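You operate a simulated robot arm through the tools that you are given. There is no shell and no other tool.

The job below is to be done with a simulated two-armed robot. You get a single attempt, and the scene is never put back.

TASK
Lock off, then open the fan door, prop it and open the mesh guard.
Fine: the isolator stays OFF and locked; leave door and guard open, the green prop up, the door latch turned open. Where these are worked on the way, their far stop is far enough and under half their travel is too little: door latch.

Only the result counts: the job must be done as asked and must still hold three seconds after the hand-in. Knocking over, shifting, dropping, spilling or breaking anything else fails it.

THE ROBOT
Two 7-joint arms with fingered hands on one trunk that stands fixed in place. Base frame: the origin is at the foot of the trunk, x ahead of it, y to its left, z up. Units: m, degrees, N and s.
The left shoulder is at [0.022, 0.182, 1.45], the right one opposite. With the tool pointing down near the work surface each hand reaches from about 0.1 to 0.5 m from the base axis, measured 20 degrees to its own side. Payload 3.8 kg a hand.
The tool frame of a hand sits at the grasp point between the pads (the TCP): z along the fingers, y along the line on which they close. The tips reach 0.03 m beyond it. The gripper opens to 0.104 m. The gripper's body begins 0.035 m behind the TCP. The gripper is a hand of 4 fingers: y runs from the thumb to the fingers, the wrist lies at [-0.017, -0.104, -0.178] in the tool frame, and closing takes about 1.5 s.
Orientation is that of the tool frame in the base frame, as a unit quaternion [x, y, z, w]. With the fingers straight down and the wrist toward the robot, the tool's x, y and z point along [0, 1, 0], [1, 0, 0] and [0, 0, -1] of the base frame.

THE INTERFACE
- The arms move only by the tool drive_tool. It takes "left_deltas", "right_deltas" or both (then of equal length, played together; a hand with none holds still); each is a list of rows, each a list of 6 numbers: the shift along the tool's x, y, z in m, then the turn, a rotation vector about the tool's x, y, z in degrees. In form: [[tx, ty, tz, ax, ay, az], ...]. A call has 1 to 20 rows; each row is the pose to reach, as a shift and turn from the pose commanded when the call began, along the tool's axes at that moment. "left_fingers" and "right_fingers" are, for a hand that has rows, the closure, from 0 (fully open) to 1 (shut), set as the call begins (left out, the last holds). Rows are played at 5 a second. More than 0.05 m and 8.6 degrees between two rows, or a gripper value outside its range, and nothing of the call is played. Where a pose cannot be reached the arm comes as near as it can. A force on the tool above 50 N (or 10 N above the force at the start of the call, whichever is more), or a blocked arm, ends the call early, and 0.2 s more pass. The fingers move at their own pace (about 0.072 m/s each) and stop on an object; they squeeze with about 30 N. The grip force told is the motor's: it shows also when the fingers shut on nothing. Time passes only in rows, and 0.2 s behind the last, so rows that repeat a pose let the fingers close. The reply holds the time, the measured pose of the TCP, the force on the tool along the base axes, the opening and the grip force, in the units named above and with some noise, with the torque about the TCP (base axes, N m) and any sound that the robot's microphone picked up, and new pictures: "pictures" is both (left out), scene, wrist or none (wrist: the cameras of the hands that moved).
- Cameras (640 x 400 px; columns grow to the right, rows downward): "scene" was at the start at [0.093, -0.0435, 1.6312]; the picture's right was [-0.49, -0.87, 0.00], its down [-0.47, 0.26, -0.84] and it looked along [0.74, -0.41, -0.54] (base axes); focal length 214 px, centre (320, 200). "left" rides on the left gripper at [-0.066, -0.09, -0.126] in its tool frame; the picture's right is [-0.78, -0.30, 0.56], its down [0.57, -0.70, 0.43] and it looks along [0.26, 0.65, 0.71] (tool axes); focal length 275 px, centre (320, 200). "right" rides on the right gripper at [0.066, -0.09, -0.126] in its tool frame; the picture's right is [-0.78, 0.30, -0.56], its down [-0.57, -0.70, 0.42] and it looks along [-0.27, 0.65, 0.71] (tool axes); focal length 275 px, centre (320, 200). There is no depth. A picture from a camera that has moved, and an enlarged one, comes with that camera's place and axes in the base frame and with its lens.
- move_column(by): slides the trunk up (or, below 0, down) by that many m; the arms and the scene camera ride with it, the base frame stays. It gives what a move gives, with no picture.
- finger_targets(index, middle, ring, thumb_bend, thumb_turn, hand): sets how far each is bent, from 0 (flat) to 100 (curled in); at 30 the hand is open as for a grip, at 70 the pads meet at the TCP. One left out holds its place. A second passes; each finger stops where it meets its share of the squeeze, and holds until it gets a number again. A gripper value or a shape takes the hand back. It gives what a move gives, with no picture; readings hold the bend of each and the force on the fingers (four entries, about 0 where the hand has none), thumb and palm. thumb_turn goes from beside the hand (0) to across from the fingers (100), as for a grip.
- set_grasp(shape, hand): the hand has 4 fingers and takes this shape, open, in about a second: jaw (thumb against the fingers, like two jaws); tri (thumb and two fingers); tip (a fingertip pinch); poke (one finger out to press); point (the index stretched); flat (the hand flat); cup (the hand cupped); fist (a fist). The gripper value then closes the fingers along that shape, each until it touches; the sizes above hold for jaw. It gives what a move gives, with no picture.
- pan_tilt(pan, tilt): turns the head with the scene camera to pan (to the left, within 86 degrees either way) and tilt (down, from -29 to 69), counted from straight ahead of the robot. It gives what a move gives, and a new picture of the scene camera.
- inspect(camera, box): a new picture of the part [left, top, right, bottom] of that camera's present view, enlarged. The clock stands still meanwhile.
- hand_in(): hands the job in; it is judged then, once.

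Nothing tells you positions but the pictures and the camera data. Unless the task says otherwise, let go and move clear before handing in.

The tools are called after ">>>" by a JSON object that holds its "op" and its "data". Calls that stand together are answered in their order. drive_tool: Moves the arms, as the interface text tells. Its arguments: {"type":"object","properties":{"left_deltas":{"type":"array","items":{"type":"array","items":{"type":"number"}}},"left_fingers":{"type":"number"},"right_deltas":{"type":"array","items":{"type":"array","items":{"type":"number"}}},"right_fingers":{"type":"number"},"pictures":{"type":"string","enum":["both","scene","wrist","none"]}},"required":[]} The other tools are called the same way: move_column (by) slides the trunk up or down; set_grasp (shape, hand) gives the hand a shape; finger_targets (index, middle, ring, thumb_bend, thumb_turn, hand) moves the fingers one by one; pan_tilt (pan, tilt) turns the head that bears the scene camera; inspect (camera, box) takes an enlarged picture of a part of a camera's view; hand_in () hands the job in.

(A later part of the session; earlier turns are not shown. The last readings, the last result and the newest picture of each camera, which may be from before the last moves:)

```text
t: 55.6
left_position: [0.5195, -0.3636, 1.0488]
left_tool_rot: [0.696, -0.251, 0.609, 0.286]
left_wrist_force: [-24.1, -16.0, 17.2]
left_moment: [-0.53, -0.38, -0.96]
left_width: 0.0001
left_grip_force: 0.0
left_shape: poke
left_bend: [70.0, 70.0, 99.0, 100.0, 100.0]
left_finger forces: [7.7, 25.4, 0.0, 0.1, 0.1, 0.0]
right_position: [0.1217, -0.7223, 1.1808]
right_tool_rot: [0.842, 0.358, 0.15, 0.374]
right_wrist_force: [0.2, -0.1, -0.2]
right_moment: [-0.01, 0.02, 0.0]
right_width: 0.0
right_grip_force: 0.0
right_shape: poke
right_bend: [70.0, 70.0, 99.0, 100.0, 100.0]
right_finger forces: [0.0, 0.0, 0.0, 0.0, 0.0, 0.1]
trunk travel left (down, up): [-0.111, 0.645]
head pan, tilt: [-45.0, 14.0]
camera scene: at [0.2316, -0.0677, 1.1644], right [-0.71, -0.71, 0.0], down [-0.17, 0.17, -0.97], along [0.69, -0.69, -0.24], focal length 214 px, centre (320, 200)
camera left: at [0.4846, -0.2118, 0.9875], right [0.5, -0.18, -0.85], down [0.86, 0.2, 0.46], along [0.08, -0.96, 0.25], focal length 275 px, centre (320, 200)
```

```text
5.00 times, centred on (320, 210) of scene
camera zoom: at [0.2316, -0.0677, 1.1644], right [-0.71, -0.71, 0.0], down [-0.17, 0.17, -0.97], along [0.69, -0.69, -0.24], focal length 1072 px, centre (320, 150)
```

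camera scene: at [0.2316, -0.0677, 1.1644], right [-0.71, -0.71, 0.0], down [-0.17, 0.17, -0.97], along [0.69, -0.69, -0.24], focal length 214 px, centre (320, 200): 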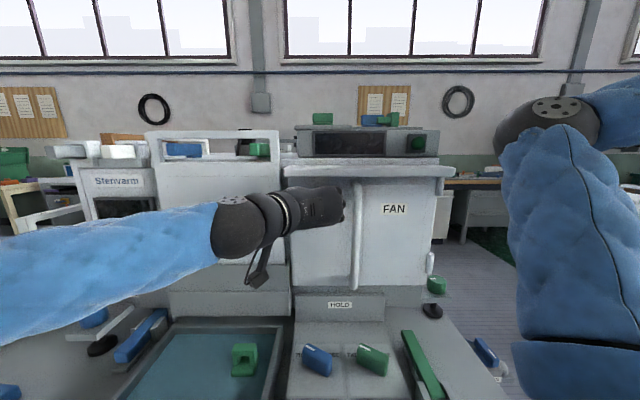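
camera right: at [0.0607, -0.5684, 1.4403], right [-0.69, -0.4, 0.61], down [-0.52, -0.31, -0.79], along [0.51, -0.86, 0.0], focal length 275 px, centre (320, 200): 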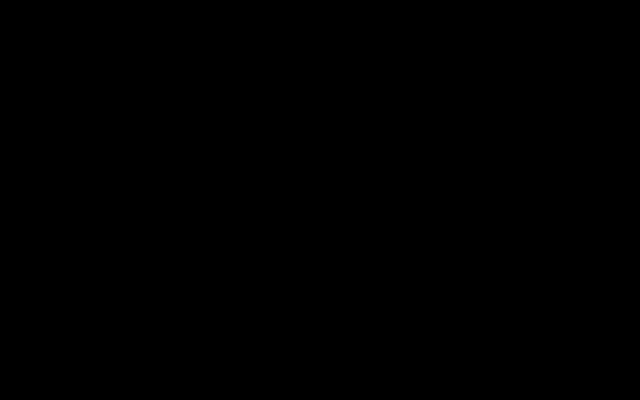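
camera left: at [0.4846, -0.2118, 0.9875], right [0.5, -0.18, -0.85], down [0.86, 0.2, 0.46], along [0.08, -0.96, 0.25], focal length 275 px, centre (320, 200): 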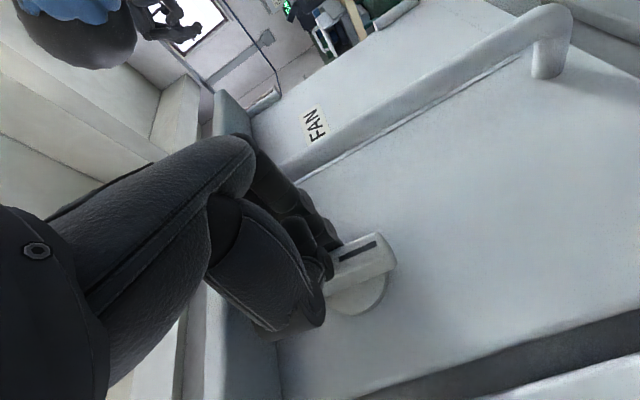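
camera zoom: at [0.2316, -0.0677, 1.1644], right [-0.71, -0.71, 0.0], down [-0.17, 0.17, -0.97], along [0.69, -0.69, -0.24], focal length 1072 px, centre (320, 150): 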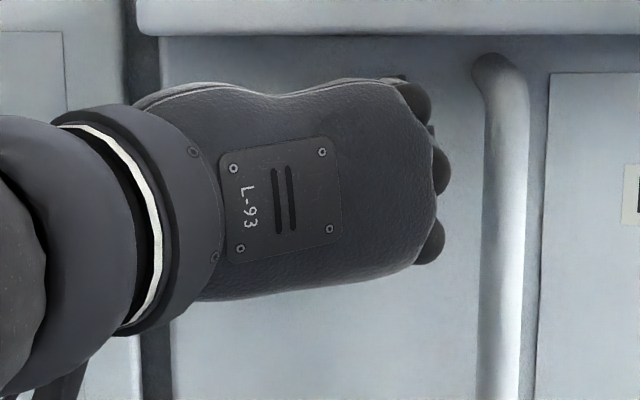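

The latch now points down against its stop. I'll pull the left hand back and check it.

>>> {"op": "drive_tool", "data": {"left_deltas": [[-0.002, 0.012, -0.004, 0, 0, 0], [-0.004, 0.014, -0.035, 0, 0, 0], [-0.01, 0.01, -0.075, 0, 0, 0], [-0.05, 0.0, -0.1, 0, 0, 0], [-0.05, 0.0, -0.1, 0, 0, 0]]}}

>>> {"op": "inspect", "data": {"camera": "scene", "box": [260, 160, 420, 290]}}

```text
t: 56.8
left_position: [0.4531, -0.2906, 1.0116]
left_tool_rot: [0.702, -0.248, 0.607, 0.277]
left_wrist_force: [-1.0, 0.0, -0.1]
left_moment: [0.0, 0.02, 0.05]
left_width: 0.0
left_grip_force: 0.1
left_shape: poke
left_bend: [70.0, 70.0, 99.0, 100.0, 100.0]
left_finger forces: [0.0, 0.1, 0.0, 0.0, 0.0, 0.0]
left hand out of reach, approached as far as the arm can: row 4, 5
right_position: [0.1257, -0.723, 1.1797]
right_tool_rot: [0.843, 0.359, 0.15, 0.372]
right_wrist_force: [-0.6, 1.0, -0.8]
right_moment: [-0.01, -0.01, 0.02]
right_width: 0.0
right_grip_force: 0.0
right_shape: poke
right_bend: [70.0, 70.0, 99.0, 100.0, 100.0]
right_finger forces: [0.1, 0.0, 0.0, 0.0, 0.0, 0.0]
trunk travel left (down, up): [-0.111, 0.645]
head pan, tilt: [-45.0, 14.0]
camera scene: at [0.2357, -0.067, 1.1633], right [-0.71, -0.71, 0.0], down [-0.17, 0.17, -0.97], along [0.69, -0.69, -0.24], focal length 214 px, centre (320, 200)
camera left: at [0.415, -0.1398, 0.9529], right [0.49, -0.16, -0.86], down [0.86, 0.21, 0.46], along [0.1, -0.96, 0.24], focal length 275 px, centre (320, 200)
```

scene: 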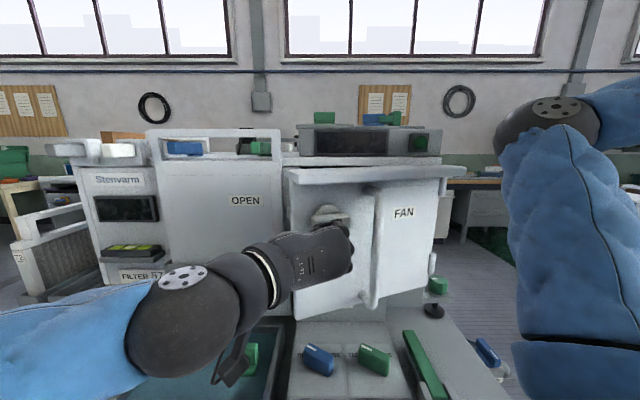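
left: 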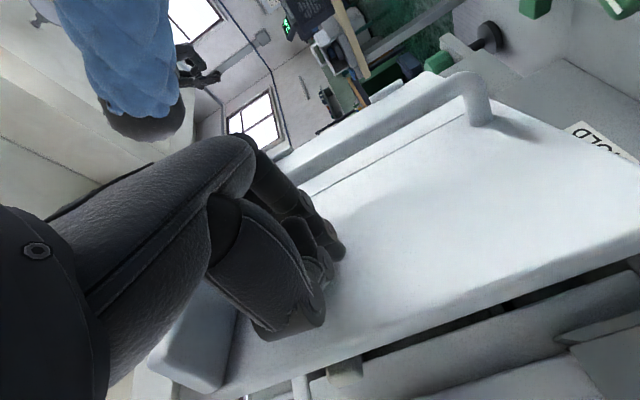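

```text
3.08 times, centred on (340, 225) of scene
camera zoom: at [0.2357, -0.067, 1.1633], right [-0.71, -0.71, 0.0], down [-0.17, 0.17, -0.97], along [0.69, -0.69, -0.24], focal length 660 px, centre (258, 123)
```

zoom: 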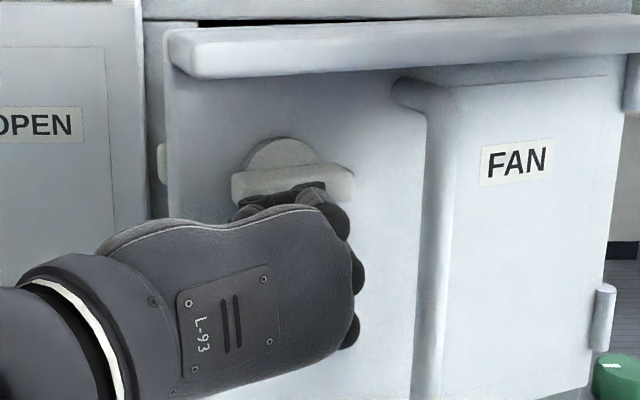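

The door has swung part-way open while I withdrew, and the hood moves with it as part of the door. I'll back the left hand away further and look at the latch again.

>>> {"op": "drive_tool", "data": {"left_deltas": [[0.0, 0.0, -0.03, 0, 0, 0], [-0.02, 0.0, -0.06, 0, 0, 0], [-0.05, 0.0, -0.09, 0, 0, 0], [-0.09, 0.0, -0.1, 0, 0, 0], [-0.09, 0.0, -0.1, 0, 0, 0]]}}

>>> {"op": "inspect", "data": {"camera": "scene", "box": [260, 160, 460, 300]}}

```text
t: 58.0
left_position: [0.3674, -0.2172, 0.9923]
left_tool_rot: [0.708, -0.252, 0.601, 0.273]
left_wrist_force: [-0.2, -0.4, 0.8]
left_moment: [-0.02, 0.02, 0.0]
left_width: 0.0002
left_grip_force: 0.1
left_shape: poke
left_bend: [70.0, 70.0, 99.0, 100.0, 100.0]
left_finger forces: [0.1, 0.0, 0.0, 0.1, 0.1, 0.0]
left hand out of reach, approached as far as the arm can: row 2, 3, 4, 5
right_position: [0.1255, -0.7225, 1.1815]
right_tool_rot: [0.842, 0.359, 0.149, 0.374]
right_wrist_force: [0.7, -0.2, 0.3]
right_moment: [-0.02, -0.02, -0.01]
right_width: 0.0
right_grip_force: 0.0
right_shape: poke
right_bend: [70.0, 70.0, 99.0, 100.0, 100.0]
right_finger forces: [0.0, 0.1, 0.0, 0.0, 0.0, 0.1]
trunk travel left (down, up): [-0.111, 0.645]
head pan, tilt: [-45.0, 14.0]
camera scene: at [0.2361, -0.0663, 1.1633], right [-0.71, -0.71, 0.0], down [-0.17, 0.17, -0.97], along [0.69, -0.69, -0.24], focal length 214 px, centre (320, 200)
camera left: at [0.3289, -0.0639, 0.936], right [0.48, -0.15, -0.86], down [0.87, 0.2, 0.45], along [0.1, -0.97, 0.23], focal length 275 px, centre (320, 200)
```

scene: 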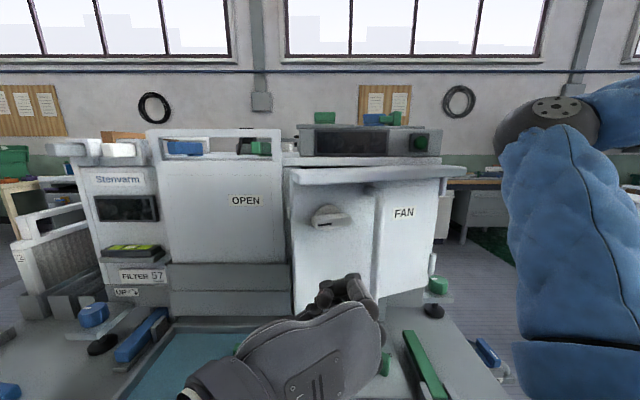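
left: 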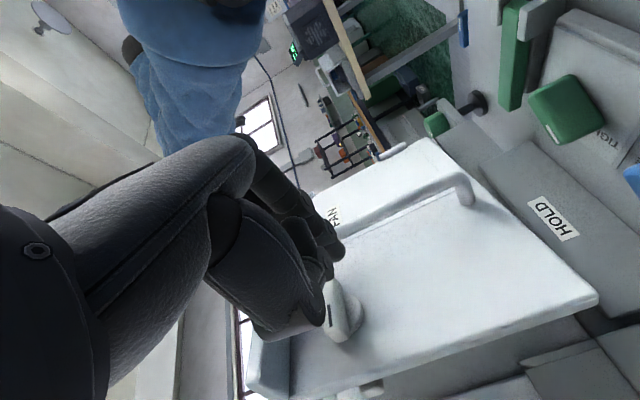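

```text
2.86 times, centred on (360, 230) of scene
camera zoom: at [0.2361, -0.0663, 1.1633], right [-0.71, -0.71, 0.0], down [-0.17, 0.17, -0.97], along [0.69, -0.69, -0.24], focal length 613 px, centre (206, 114)
```

zoom: 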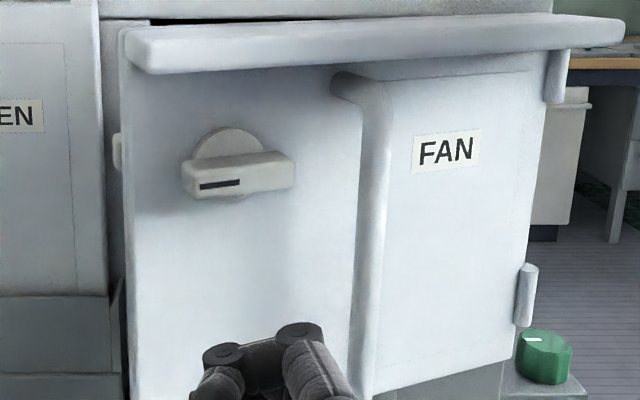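

>>> {"op": "drive_tool", "data": {"left_deltas": [[0.002, 0.01, 0.04, 0, 0, 0], [0.004, 0.02, 0.08, 0, 0, 0], [0.0057, 0.0286, 0.116, 0, 0, 0], [0.0057, 0.0286, 0.116, 0, 0, 0]]}}

>>> {"op": "inspect", "data": {"camera": "scene", "box": [260, 160, 460, 300]}}

```text
t: 59.0
left_position: [0.4293, -0.3195, 1.0074]
left_tool_rot: [0.704, -0.25, 0.604, 0.277]
left_wrist_force: [0.3, 0.1, -0.5]
left_moment: [-0.01, -0.01, -0.03]
left_width: 0.0
left_grip_force: 0.0
left_shape: poke
left_bend: [70.0, 70.0, 99.0, 100.0, 100.0]
left_finger forces: [0.1, 0.1, 0.0, 0.0, 0.1, 0.0]
left hand out of reach, approached as far as the arm can: row 1, 2, 3, 4
right_position: [0.125, -0.7215, 1.1818]
right_tool_rot: [0.842, 0.359, 0.149, 0.374]
right_wrist_force: [-0.9, 0.1, -0.6]
right_moment: [0.01, 0.02, 0.0]
right_width: 0.0
right_grip_force: 0.1
right_shape: poke
right_bend: [70.0, 70.0, 99.0, 100.0, 100.0]
right_finger forces: [0.0, 0.1, 0.1, 0.0, 0.0, 0.0]
trunk travel left (down, up): [-0.111, 0.645]
head pan, tilt: [-45.0, 14.0]
camera scene: at [0.236, -0.0662, 1.1633], right [-0.71, -0.71, 0.0], down [-0.17, 0.17, -0.97], along [0.69, -0.69, -0.24], focal length 214 px, centre (320, 200)
camera left: at [0.3929, -0.1671, 0.949], right [0.49, -0.16, -0.86], down [0.87, 0.2, 0.46], along [0.1, -0.97, 0.24], focal length 275 px, centre (320, 200)
```

scene: 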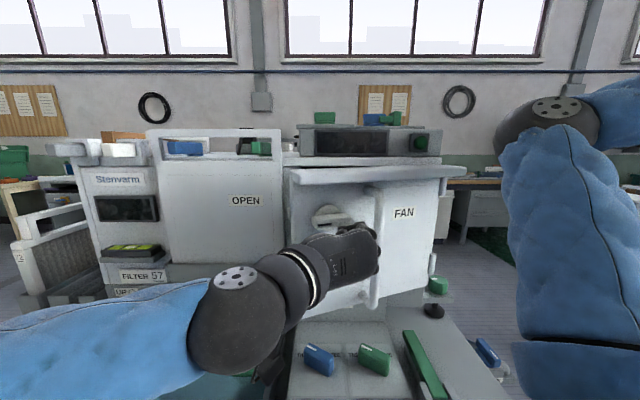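
left: 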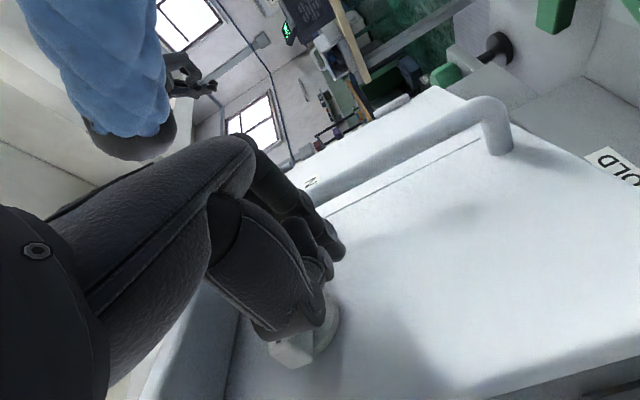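

```text
2.86 times, centred on (360, 230) of scene
camera zoom: at [0.236, -0.0662, 1.1633], right [-0.71, -0.71, 0.0], down [-0.17, 0.17, -0.97], along [0.69, -0.69, -0.24], focal length 613 px, centre (206, 114)
```

zoom: 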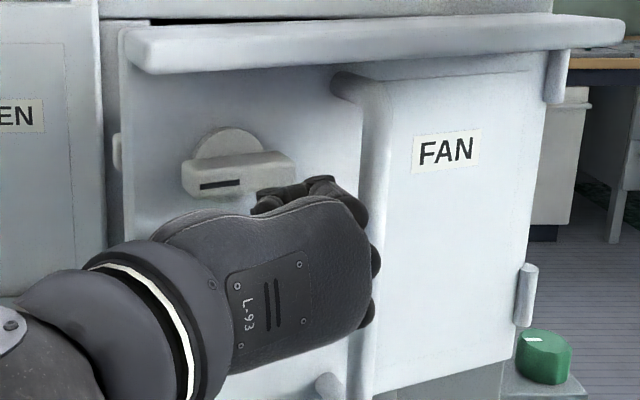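

>>> {"op": "drive_tool", "data": {"left_deltas": [[0.001, -0.002, 0.017, 0, 0, 0], [0.0015, -0.003, 0.033, 0, 0, 0], [0.009, -0.0023, 0.0322, 0, 0, 0], [0.0179, 0.0001, 0.031, 0, 0, 0], [0.027, -0.0009, 0.0298, 0, 0, 0], [0.0352, -0.0053, 0.0289, 0, 0, 0], [0.0408, -0.0122, 0.0284, 0, 0, 0], [0.0429, -0.0177, 0.0283, 0, 0, 0], [0.0429, -0.0177, 0.0283, 0, 0, 0]]}}

>>> {"op": "inspect", "data": {"camera": "scene", "box": [260, 160, 460, 300]}}

>>> {"op": "inspect", "data": {"camera": "left", "box": [220, 150, 480, 350]}}

```text
t: 61.0
left_position: [0.4663, -0.3301, 1.0447]
left_tool_rot: [0.698, -0.25, 0.608, 0.283]
left_wrist_force: [-10.2, -19.4, -1.4]
left_moment: [0.08, 0.0, -0.49]
left_width: 0.0
left_grip_force: 0.1
left_shape: poke
left_bend: [70.0, 70.0, 99.0, 100.0, 100.0]
left_finger forces: [7.0, 15.4, 0.0, 0.0, 0.0, 0.1]
left hand out of reach, approached as far as the arm can: row 1, 2
right_position: [0.1234, -0.7236, 1.1797]
right_tool_rot: [0.843, 0.358, 0.149, 0.372]
right_wrist_force: [0.3, 0.0, -0.3]
right_moment: [-0.04, 0.0, 0.03]
right_width: 0.0
right_grip_force: 0.1
right_shape: poke
right_bend: [70.0, 70.0, 99.0, 100.0, 100.0]
right_finger forces: [0.1, 0.0, 0.0, 0.0, 0.0, 0.0]
trunk travel left (down, up): [-0.111, 0.645]
head pan, tilt: [-45.0, 14.0]
camera scene: at [0.2347, -0.0694, 1.1634], right [-0.71, -0.71, 0.0], down [-0.17, 0.17, -0.97], along [0.69, -0.69, -0.24], focal length 214 px, centre (320, 200)
camera left: at [0.4288, -0.178, 0.9843], right [0.49, -0.17, -0.85], down [0.86, 0.2, 0.46], along [0.09, -0.96, 0.25], focal length 275 px, centre (320, 200)
```

scene: 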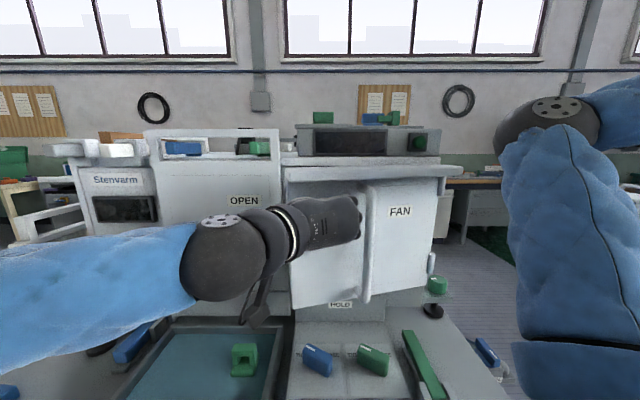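
left: 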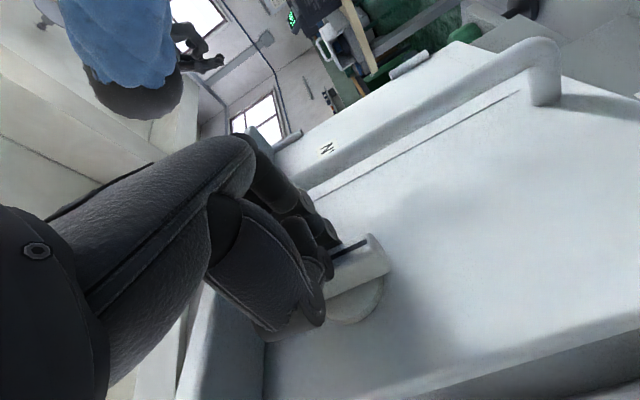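

```text
2.86 times, centred on (360, 230) of scene
camera zoom: at [0.2347, -0.0694, 1.1634], right [-0.71, -0.71, 0.0], down [-0.17, 0.17, -0.97], along [0.69, -0.69, -0.24], focal length 613 px, centre (206, 114)
```

zoom: 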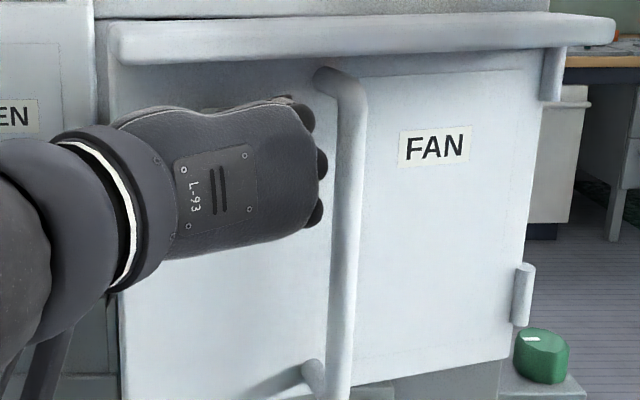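

```text
2.00 times, centred on (350, 250) of left
camera zoom: at [0.4288, -0.178, 0.9843], right [0.49, -0.17, -0.85], down [0.86, 0.2, 0.46], along [0.09, -0.96, 0.25], focal length 551 px, centre (260, 100)
```

zoom: 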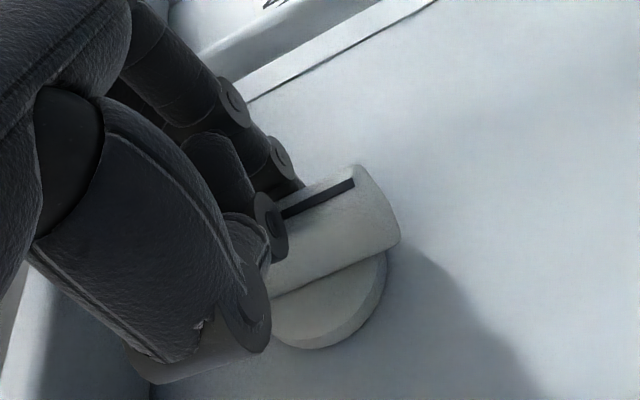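

The latch is turned down again. Last time I knocked it back by moving left and down while still touching it. This time I'll slide right off it and retract straight back.

>>> {"op": "drive_tool", "data": {"left_deltas": [[0.0, 0.006, 0.0, 0, 0, 0], [0.0, 0.012, 0.0, 0, 0, 0], [0.0, 0.013, -0.02, 0, 0, 0], [0.0, 0.014, -0.045, 0, 0, 0], [0.0, 0.015, -0.06, 0, 0, 0]]}}

>>> {"op": "inspect", "data": {"camera": "scene", "box": [260, 160, 460, 300]}}

>>> {"op": "inspect", "data": {"camera": "left", "box": [220, 150, 480, 350]}}

```text
t: 62.2
left_position: [0.4021, -0.3065, 1.048]
left_tool_rot: [0.697, -0.261, 0.603, 0.287]
left_wrist_force: [-8.8, -50.1, -1.0]
left_moment: [-0.04, 0.02, -0.72]
left_width: 0.0
left_grip_force: 0.1
left_shape: poke
left_bend: [70.0, 70.0, 99.0, 100.0, 100.0]
left_finger forces: [28.3, 21.9, 0.0, 0.0, 0.0, 0.0]
right_position: [0.1257, -0.7259, 1.1776]
right_tool_rot: [0.843, 0.358, 0.15, 0.372]
right_wrist_force: [0.7, -0.3, 0.5]
right_moment: [0.01, 0.0, -0.04]
right_width: 0.0001
right_grip_force: 0.1
right_shape: poke
right_bend: [70.0, 70.0, 99.0, 100.0, 100.0]
right_finger forces: [0.1, 0.2, 0.1, 0.0, 0.0, 0.1]
trunk travel left (down, up): [-0.111, 0.645]
head pan, tilt: [-45.0, 14.0]
stopped in row 5 (left hand): the force on the tool passed its limit at 53 N (the readings are from after the stop); the commanded pose is now the measured one
camera scene: at [0.2346, -0.0723, 1.1634], right [-0.71, -0.71, 0.0], down [-0.17, 0.18, -0.97], along [0.69, -0.69, -0.24], focal length 214 px, centre (320, 200)
camera left: at [0.3706, -0.1538, 0.9881], right [0.49, -0.18, -0.85], down [0.87, 0.18, 0.46], along [0.07, -0.97, 0.24], focal length 275 px, centre (320, 200)
```

scene: 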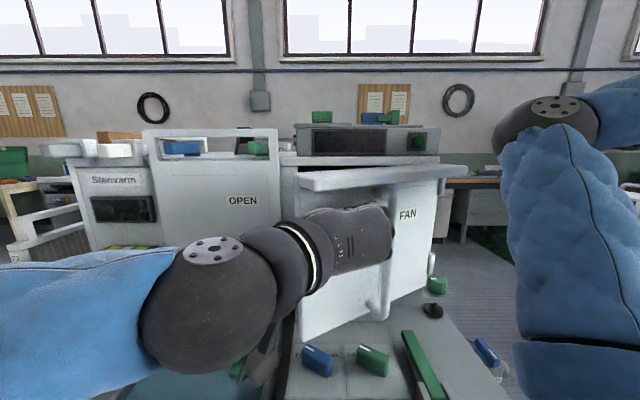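
left: 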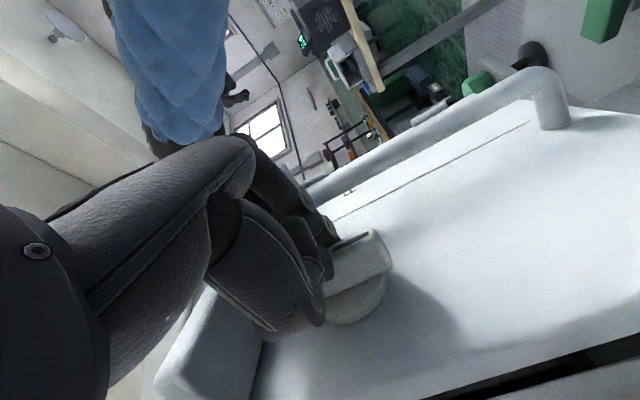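

```text
2.86 times, centred on (360, 230) of scene
camera zoom: at [0.2346, -0.0723, 1.1634], right [-0.71, -0.71, 0.0], down [-0.17, 0.18, -0.97], along [0.69, -0.69, -0.24], focal length 613 px, centre (206, 114)
```

zoom: 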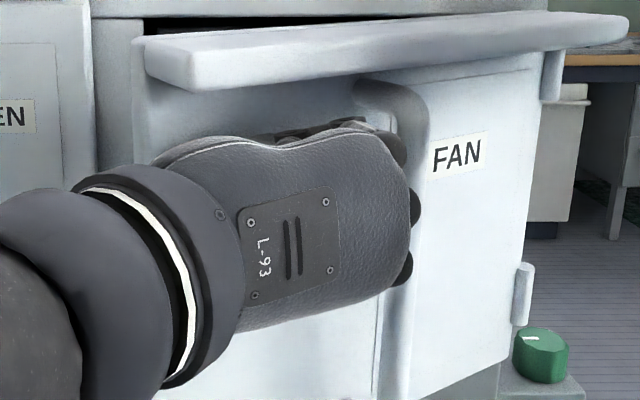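

```text
2.00 times, centred on (350, 250) of left
camera zoom: at [0.3706, -0.1538, 0.9881], right [0.49, -0.18, -0.85], down [0.87, 0.18, 0.46], along [0.07, -0.97, 0.24], focal length 551 px, centre (260, 100)
```

zoom: 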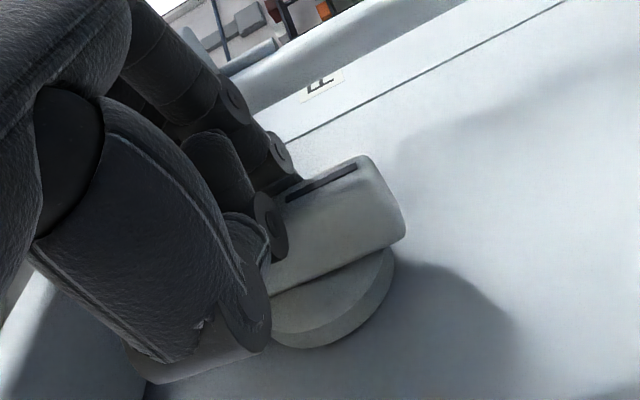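

>>> {"op": "drive_tool", "data": {"left_deltas": [[0.0, 0.01, 0.0, 0, 0, 0], [0.0, 0.02, 0.0, 0, 0, 0], [0.0, 0.03, 0.0, 0, 0, 0], [0.0, 0.03, 0.0, 0, 0, 0]]}}

>>> {"op": "inspect", "data": {"camera": "left", "box": [220, 150, 480, 350]}}

```text
t: 63.2
left_position: [0.3913, -0.3195, 1.053]
left_tool_rot: [0.698, -0.251, 0.607, 0.284]
left_wrist_force: [0.9, -0.1, 0.8]
left_moment: [0.01, -0.02, 0.01]
left_width: 0.0
left_grip_force: 0.1
left_shape: poke
left_bend: [70.0, 70.0, 99.0, 100.0, 100.0]
left_finger forces: [0.1, 0.0, 0.0, 0.1, 0.0, 0.1]
right_position: [0.1269, -0.7205, 1.1827]
right_tool_rot: [0.843, 0.358, 0.148, 0.374]
right_wrist_force: [-0.1, -0.1, 0.5]
right_moment: [-0.01, 0.0, -0.01]
right_width: 0.0001
right_grip_force: 0.0
right_shape: poke
right_bend: [70.0, 70.0, 99.0, 100.0, 100.0]
right_finger forces: [0.0, 0.0, 0.0, 0.0, 0.1, 0.0]
trunk travel left (down, up): [-0.111, 0.645]
head pan, tilt: [-45.0, 14.0]
camera scene: at [0.2362, -0.0656, 1.1633], right [-0.71, -0.71, 0.0], down [-0.17, 0.17, -0.97], along [0.69, -0.69, -0.24], focal length 214 px, centre (320, 200)
camera left: at [0.3557, -0.1674, 0.9918], right [0.49, -0.18, -0.85], down [0.87, 0.2, 0.46], along [0.09, -0.96, 0.25], focal length 275 px, centre (320, 200)
```

scene: 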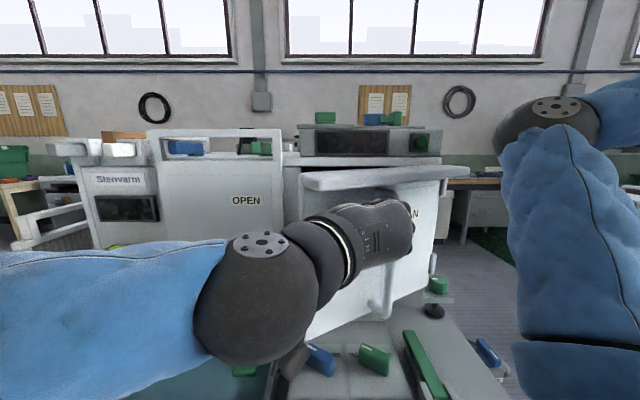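
left: 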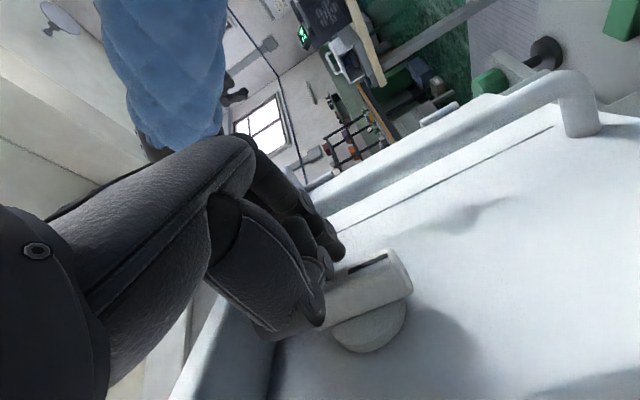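

```text
2.00 times, centred on (350, 250) of left
camera zoom: at [0.3557, -0.1674, 0.9918], right [0.49, -0.18, -0.85], down [0.87, 0.2, 0.46], along [0.09, -0.96, 0.25], focal length 551 px, centre (260, 100)
```

zoom: 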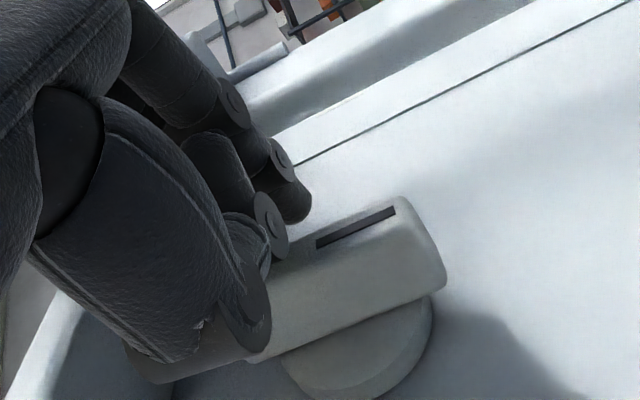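

The hand is free of the latch, which points down, and the door stays ajar at about 25°. I'll back off, switch the left hand to jaw and grip the door handle below the latch level.

>>> {"op": "drive_tool", "data": {"left_deltas": [[0.0, 0.005, -0.02, 0, 0, 0], [0.0, 0.01, -0.04, 0, 0, 0], [-0.01, 0.015, -0.06, 0, 0, 0], [-0.01, 0.015, -0.06, 0, 0, 0]]}}

>>> {"op": "inspect", "data": {"camera": "scene", "box": [260, 160, 460, 300]}}

```text
t: 64.2
left_position: [0.3367, -0.2888, 1.0504]
left_tool_rot: [0.698, -0.253, 0.606, 0.285]
left_wrist_force: [0.1, 0.0, 0.0]
left_moment: [0.02, -0.02, 0.01]
left_width: 0.0
left_grip_force: 0.0
left_shape: poke
left_bend: [70.0, 70.0, 99.0, 100.0, 100.0]
left_finger forces: [0.0, 0.0, 0.0, 0.0, 0.0, 0.0]
right_position: [0.1262, -0.7216, 1.1806]
right_tool_rot: [0.842, 0.359, 0.15, 0.373]
right_wrist_force: [-0.6, 0.0, 0.3]
right_moment: [0.03, 0.0, 0.02]
right_width: 0.0002
right_grip_force: 0.0
right_shape: poke
right_bend: [70.0, 70.0, 99.0, 100.0, 100.0]
right_finger forces: [0.1, 0.1, 0.1, 0.0, 0.1, 0.0]
trunk travel left (down, up): [-0.111, 0.645]
head pan, tilt: [-45.0, 14.0]
camera scene: at [0.2361, -0.0664, 1.1633], right [-0.71, -0.71, 0.0], down [-0.17, 0.17, -0.97], along [0.69, -0.69, -0.24], focal length 214 px, centre (320, 200)
camera left: at [0.3011, -0.1366, 0.9896], right [0.49, -0.18, -0.85], down [0.87, 0.19, 0.46], along [0.08, -0.96, 0.25], focal length 275 px, centre (320, 200)
```

scene: 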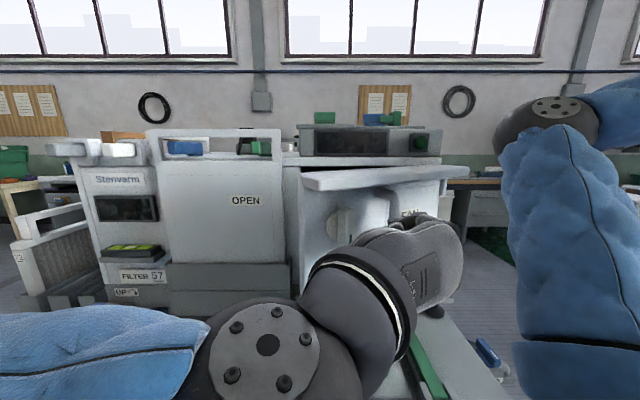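
left: 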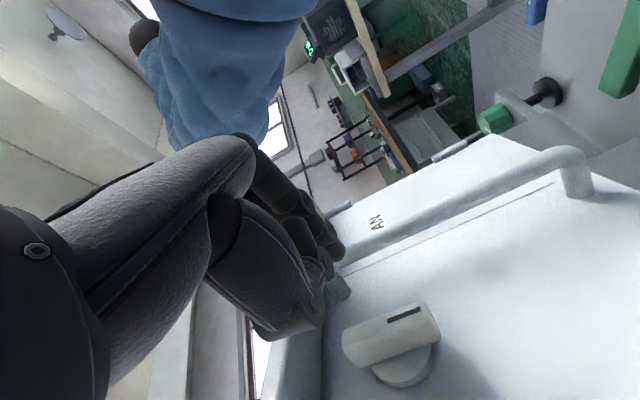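

```text
2.86 times, centred on (360, 230) of scene
camera zoom: at [0.2361, -0.0664, 1.1633], right [-0.71, -0.71, 0.0], down [-0.17, 0.17, -0.97], along [0.69, -0.69, -0.24], focal length 613 px, centre (206, 114)
```

zoom: 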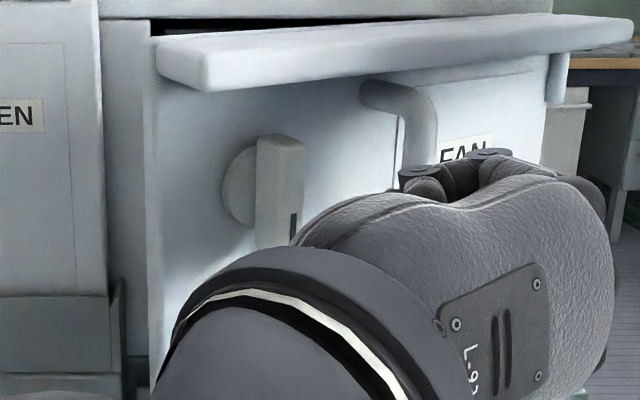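

>>> {"op": "set_grasp", "data": {"shape": "jaw", "hand": "left"}}

>>> {"op": "drive_tool", "data": {"left_deltas": [[-0.027, 0.01, 0.009, 0, -3, 0], [-0.054, 0.02, 0.018, 0, -6, 0], [-0.08, 0.0286, 0.028, 0, -8, 0], [-0.08, 0.0286, 0.028, 0, -8, 0]]}}

>>> {"op": "inspect", "data": {"camera": "scene", "box": [260, 160, 460, 300]}}

```text
t: 65.1
left_position: [0.3363, -0.2895, 1.0505]
left_tool_rot: [0.697, -0.254, 0.606, 0.285]
left_wrist_force: [0.4, -0.9, -0.1]
left_moment: [-0.01, 0.01, 0.01]
left_width: 0.1039
left_grip_force: 0.0
left_shape: jaw
left_bend: [30.0, 30.0, 30.0, 30.0, 97.0]
left_finger forces: [0.1, 0.0, 0.0, 0.1, 0.0, 0.0]
right_position: [0.1261, -0.7222, 1.1808]
right_tool_rot: [0.843, 0.359, 0.149, 0.373]
right_wrist_force: [-0.2, -0.2, -0.5]
right_moment: [0.01, -0.01, 0.02]
right_width: 0.0
right_grip_force: 0.1
right_shape: poke
right_bend: [70.0, 70.0, 99.0, 100.0, 100.0]
right_finger forces: [0.1, 0.1, 0.0, 0.1, 0.0, 0.0]
trunk travel left (down, up): [-0.111, 0.645]
head pan, tilt: [-45.0, 14.0]
```

```text
t: 66.1
left_position: [0.3254, -0.3303, 0.9703]
left_tool_rot: [0.739, -0.272, 0.556, 0.267]
left_wrist_force: [-0.8, 0.6, 0.9]
left_moment: [0.0, 0.0, -0.02]
left_width: 0.1039
left_grip_force: 0.0
left_shape: jaw
left_bend: [30.0, 30.0, 30.0, 30.0, 97.0]
left_finger forces: [0.1, 0.1, 0.1, 0.1, 0.1, 0.0]
right_position: [0.126, -0.7206, 1.181]
right_tool_rot: [0.842, 0.359, 0.15, 0.373]
right_wrist_force: [-0.9, 0.2, 0.3]
right_moment: [0.01, 0.0, -0.03]
right_width: 0.0
right_grip_force: 0.1
right_shape: poke
right_bend: [70.0, 70.0, 99.0, 100.0, 100.0]
right_finger forces: [0.0, 0.0, 0.1, 0.0, 0.0, 0.1]
trunk travel left (down, up): [-0.111, 0.645]
head pan, tilt: [-45.0, 14.0]
camera scene: at [0.2361, -0.0663, 1.1633], right [-0.71, -0.71, 0.0], down [-0.17, 0.17, -0.97], along [0.69, -0.69, -0.24], focal length 214 px, centre (320, 200)
camera left: at [0.2867, -0.1721, 0.9283], right [0.4, -0.1, -0.91], down [0.91, 0.14, 0.39], along [0.09, -0.99, 0.14], focal length 275 px, centre (320, 200)
```

scene: 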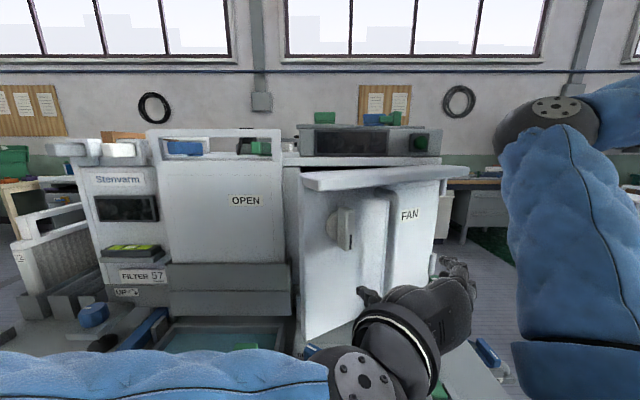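
left: 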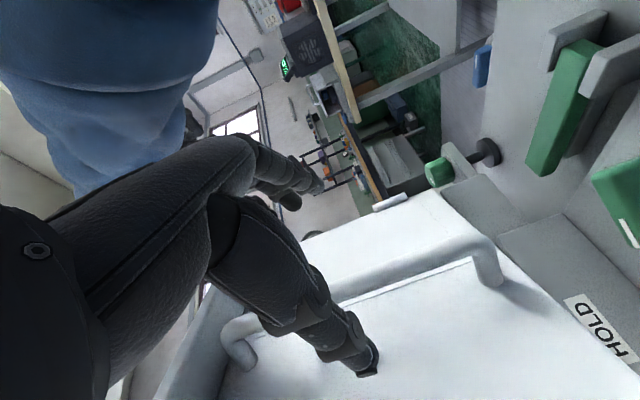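

```text
2.86 times, centred on (360, 230) of scene
camera zoom: at [0.2361, -0.0663, 1.1633], right [-0.71, -0.71, 0.0], down [-0.17, 0.17, -0.97], along [0.69, -0.69, -0.24], focal length 613 px, centre (206, 114)
```

zoom: 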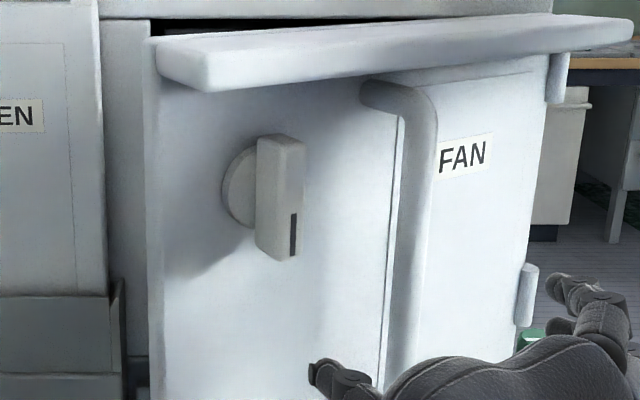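

The latch points straight down and the handle rod is between the open thumb and fingers. I'll advance and close on it.

>>> {"op": "drive_tool", "data": {"left_deltas": [[0.0, 0.0, 0.025, 0, 0, 0], [0.0, -0.001, 0.05, 0, 0, 0], [0.0, -0.002, 0.07, 0, 0, 0], [0.0, -0.002, 0.07, 0, 0, 0]]}}

>>> {"op": "inspect", "data": {"camera": "left", "box": [220, 150, 540, 400]}}

```text
t: 67.1
left_position: [0.374, -0.376, 0.9525]
left_tool_rot: [0.739, -0.272, 0.556, 0.267]
left_wrist_force: [0.3, 0.3, -0.2]
left_moment: [0.0, 0.01, -0.02]
left_width: 0.1038
left_grip_force: 0.0
left_shape: jaw
left_bend: [30.0, 30.0, 30.0, 30.0, 97.0]
left_finger forces: [0.0, 0.0, 0.0, 0.1, 0.1, 0.0]
right_position: [0.1262, -0.722, 1.1816]
right_tool_rot: [0.842, 0.36, 0.15, 0.373]
right_wrist_force: [-0.3, -0.3, 0.0]
right_moment: [-0.01, -0.01, 0.0]
right_width: 0.0
right_grip_force: 0.1
right_shape: poke
right_bend: [70.0, 70.0, 99.0, 100.0, 100.0]
right_finger forces: [0.0, 0.0, 0.1, 0.0, 0.1, 0.0]
trunk travel left (down, up): [-0.111, 0.645]
head pan, tilt: [-45.0, 14.0]
camera scene: at [0.2361, -0.0663, 1.1633], right [-0.71, -0.71, 0.0], down [-0.17, 0.17, -0.97], along [0.69, -0.69, -0.24], focal length 214 px, centre (320, 200)
camera left: at [0.3352, -0.218, 0.9117], right [0.4, -0.1, -0.91], down [0.91, 0.14, 0.39], along [0.09, -0.99, 0.14], focal length 275 px, centre (320, 200)
```

scene: 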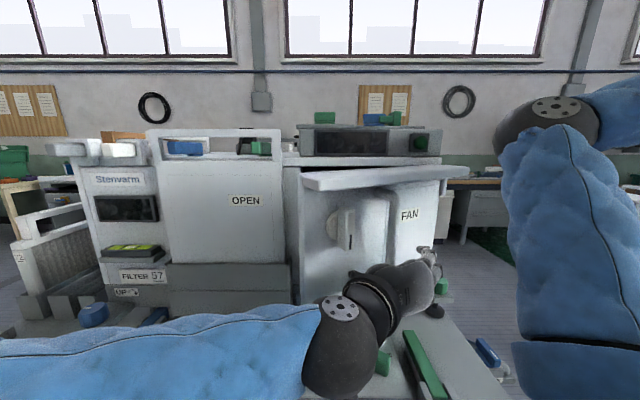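
left: 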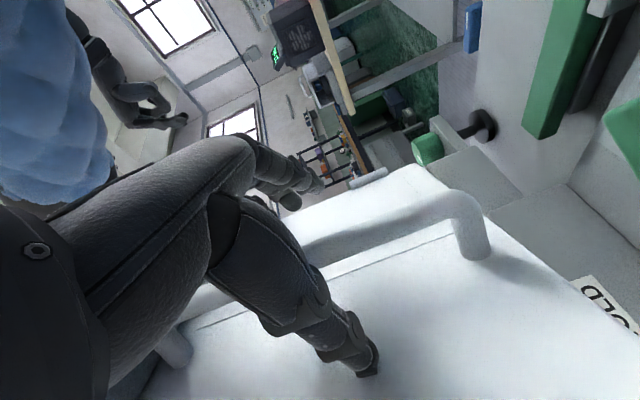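

```text
1.60 times, centred on (380, 275) of left
camera zoom: at [0.3352, -0.218, 0.9117], right [0.4, -0.1, -0.91], down [0.91, 0.14, 0.39], along [0.09, -0.99, 0.14], focal length 440 px, centre (224, 80)
```

zoom: 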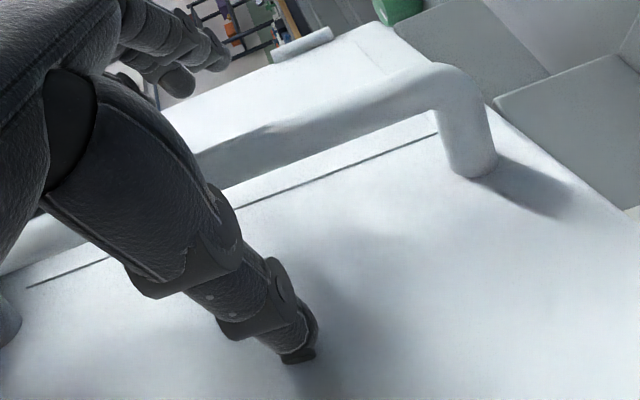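

>>> {"op": "drive_tool", "data": {"left_deltas": [[0, 0, 0, 0, 0, 0], [0, 0, 0, 0, 0, 0], [0, 0, 0, 0, 0, 0], [0, 0, 0, 0, 0, 0], [0, 0, 0, 0, 0, 0], [0, 0, 0, 0, 0, 0], [0, 0, 0, 0, 0, 0], [0, 0, 0, 0, 0, 0]], "left_fingers": 1.0}}

>>> {"op": "inspect", "data": {"camera": "left", "box": [220, 150, 540, 400]}}

```text
t: 68.9
left_position: [0.3725, -0.377, 0.953]
left_tool_rot: [0.739, -0.272, 0.556, 0.267]
left_wrist_force: [0.3, -2.2, -1.1]
left_moment: [0.12, -0.03, -0.06]
left_width: 0.0119
left_grip_force: 29.7
left_shape: jaw
left_bend: [72.0, 64.0, 62.0, 74.0, 100.0]
left_finger forces: [14.5, 6.5, 3.0, 0.0, 23.9, 0.0]
right_position: [0.1261, -0.7229, 1.1806]
right_tool_rot: [0.843, 0.358, 0.148, 0.373]
right_wrist_force: [-0.4, -0.7, -0.2]
right_moment: [0.0, 0.0, 0.0]
right_width: 0.0001
right_grip_force: 0.0
right_shape: poke
right_bend: [70.0, 70.0, 99.0, 100.0, 100.0]
right_finger forces: [0.0, 0.0, 0.0, 0.0, 0.0, 0.1]
trunk travel left (down, up): [-0.111, 0.645]
head pan, tilt: [-45.0, 14.0]
camera scene: at [0.2361, -0.0668, 1.1632], right [-0.71, -0.71, 0.0], down [-0.17, 0.17, -0.97], along [0.69, -0.69, -0.24], focal length 214 px, centre (320, 200)
camera left: at [0.3349, -0.2182, 0.9116], right [0.4, -0.1, -0.91], down [0.91, 0.14, 0.39], along [0.09, -0.99, 0.14], focal length 275 px, centre (320, 200)
```

scene: 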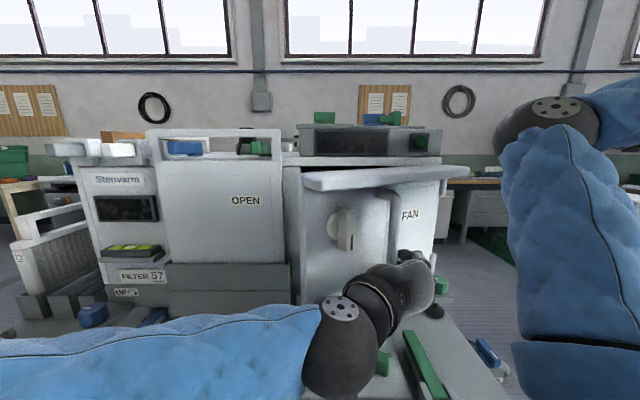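
left: 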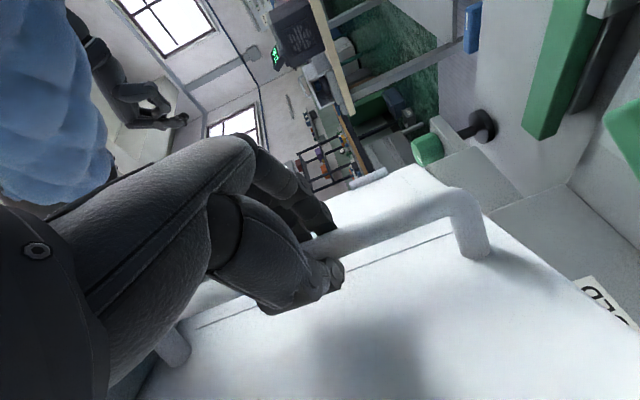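

```text
1.60 times, centred on (380, 275) of left
camera zoom: at [0.3349, -0.2182, 0.9116], right [0.4, -0.1, -0.91], down [0.91, 0.14, 0.39], along [0.09, -0.99, 0.14], focal length 440 px, centre (224, 80)
```

zoom: 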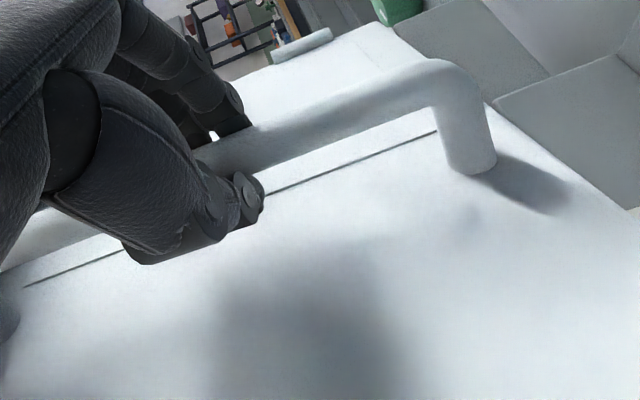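

The rod is gripped. I'll pull the door open along its arc about the hinge.

>>> {"op": "drive_tool", "data": {"left_deltas": [[-0.0039, 0.0115, -0.0113, 0, 0, 0], [-0.0076, 0.0239, -0.0216, 0, 0, 0], [-0.0111, 0.0373, -0.0308, 0, 0, 0], [-0.0111, 0.0373, -0.0308, 0, 0, 0]]}}

```text
t: 69.9
left_position: [0.3342, -0.3746, 0.9537]
left_tool_rot: [0.739, -0.274, 0.555, 0.267]
left_wrist_force: [2.0, -19.6, -1.0]
left_moment: [0.11, -0.05, -0.05]
left_width: 0.0117
left_grip_force: 30.7
left_shape: jaw
left_bend: [71.0, 63.0, 61.0, 76.0, 100.0]
left_finger forces: [20.7, 10.4, 6.4, 0.0, 22.4, 0.0]
left hand out of reach, approached as far as the arm can: row 3, 4
right_position: [0.1264, -0.7243, 1.1787]
right_tool_rot: [0.843, 0.359, 0.15, 0.372]
right_wrist_force: [1.7, 1.0, 0.2]
right_moment: [0.0, 0.01, 0.05]
right_width: 0.0
right_grip_force: 0.0
right_shape: poke
right_bend: [70.0, 70.0, 99.0, 100.0, 100.0]
right_finger forces: [0.0, 0.0, 0.0, 0.0, 0.1, 0.0]
trunk travel left (down, up): [-0.111, 0.645]
head pan, tilt: [-45.0, 14.0]
camera scene: at [0.2366, -0.069, 1.163], right [-0.71, -0.71, 0.0], down [-0.17, 0.17, -0.97], along [0.69, -0.69, -0.24], focal length 214 px, centre (320, 200)
camera left: at [0.2964, -0.2173, 0.9119], right [0.4, -0.1, -0.91], down [0.91, 0.14, 0.39], along [0.09, -0.99, 0.14], focal length 275 px, centre (320, 200)
```

scene: 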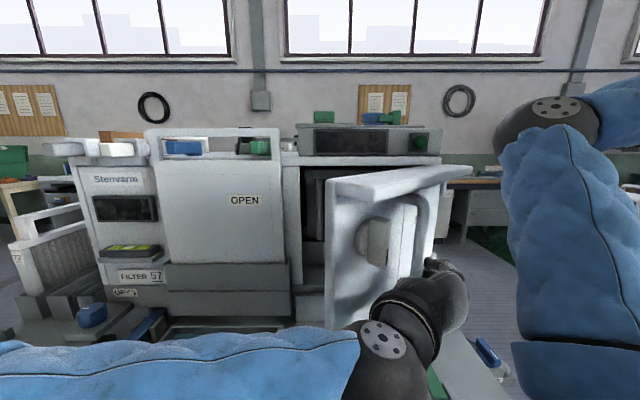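
left: 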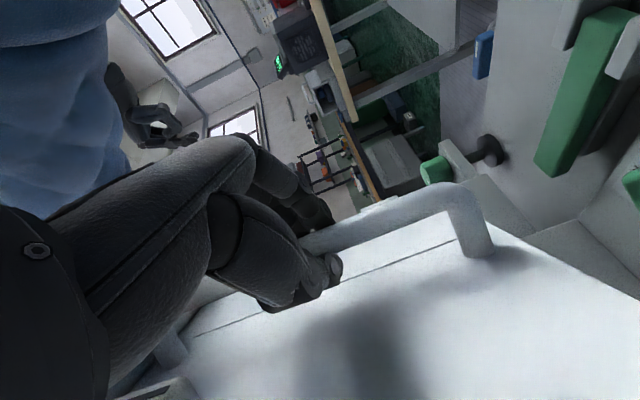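

>>> {"op": "drive_tool", "data": {"left_deltas": [[-0.0022, 0.0097, -0.005, -2, 0, 0], [-0.0044, 0.0194, -0.0102, -4, 0, 0], [-0.0063, 0.0284, -0.0145, -6, 0, 0], [-0.0082, 0.0373, -0.0189, -8, 0, 0], [-0.0117, 0.0561, -0.0257, -12, 0, 0], [-0.0117, 0.0561, -0.0257, -12, 0, 0]]}}

```text
t: 71.0
left_position: [0.3104, -0.3775, 0.9523]
left_tool_rot: [0.723, -0.304, 0.538, 0.309]
left_wrist_force: [12.8, -35.9, -6.5]
left_moment: [0.43, -0.05, 0.29]
left_width: 0.0109
left_grip_force: 29.7
left_shape: jaw
left_bend: [55.0, 62.0, 58.0, 78.0, 100.0]
left_finger forces: [24.7, 15.0, 12.4, 0.0, 23.4, 0.0]
left hand out of reach, approached as far as the arm can: row 1, 2, 3, 4, 5
right_position: [0.1285, -0.7252, 1.1778]
right_tool_rot: [0.843, 0.359, 0.148, 0.371]
right_wrist_force: [0.7, -0.5, 0.1]
right_moment: [0.0, 0.0, -0.02]
right_width: 0.0001
right_grip_force: 0.1
right_shape: poke
right_bend: [70.0, 70.0, 99.0, 100.0, 100.0]
right_finger forces: [0.0, 0.0, 0.1, 0.0, 0.0, 0.0]
trunk travel left (down, up): [-0.111, 0.645]
head pan, tilt: [-45.0, 14.0]
stopped in row 5 (left hand): the force on the tool passed its limit at 52 N (the readings are from after the stop); the commanded pose is now the measured one
camera scene: at [0.238, -0.0707, 1.1626], right [-0.71, -0.71, 0.0], down [-0.17, 0.18, -0.97], along [0.69, -0.69, -0.25], focal length 214 px, centre (320, 200)
camera left: at [0.2908, -0.2183, 0.9075], right [0.38, -0.17, -0.91], down [0.93, 0.05, 0.37], along [-0.02, -0.99, 0.17], focal length 275 px, centre (320, 200)
```

scene: 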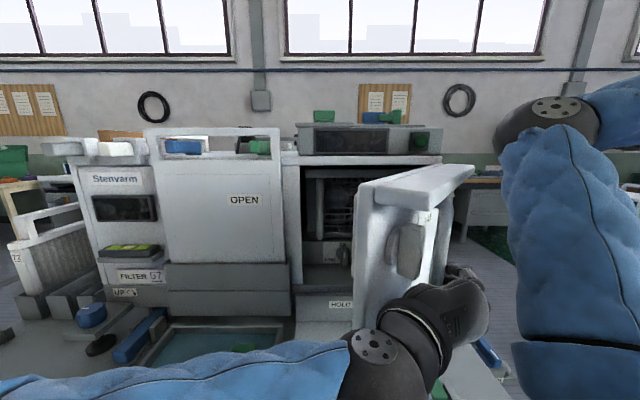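
left: 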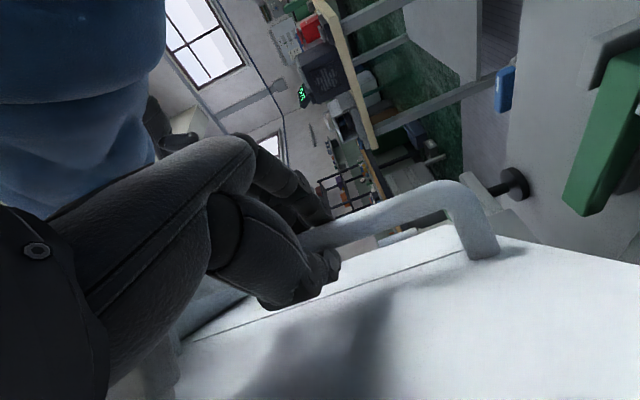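

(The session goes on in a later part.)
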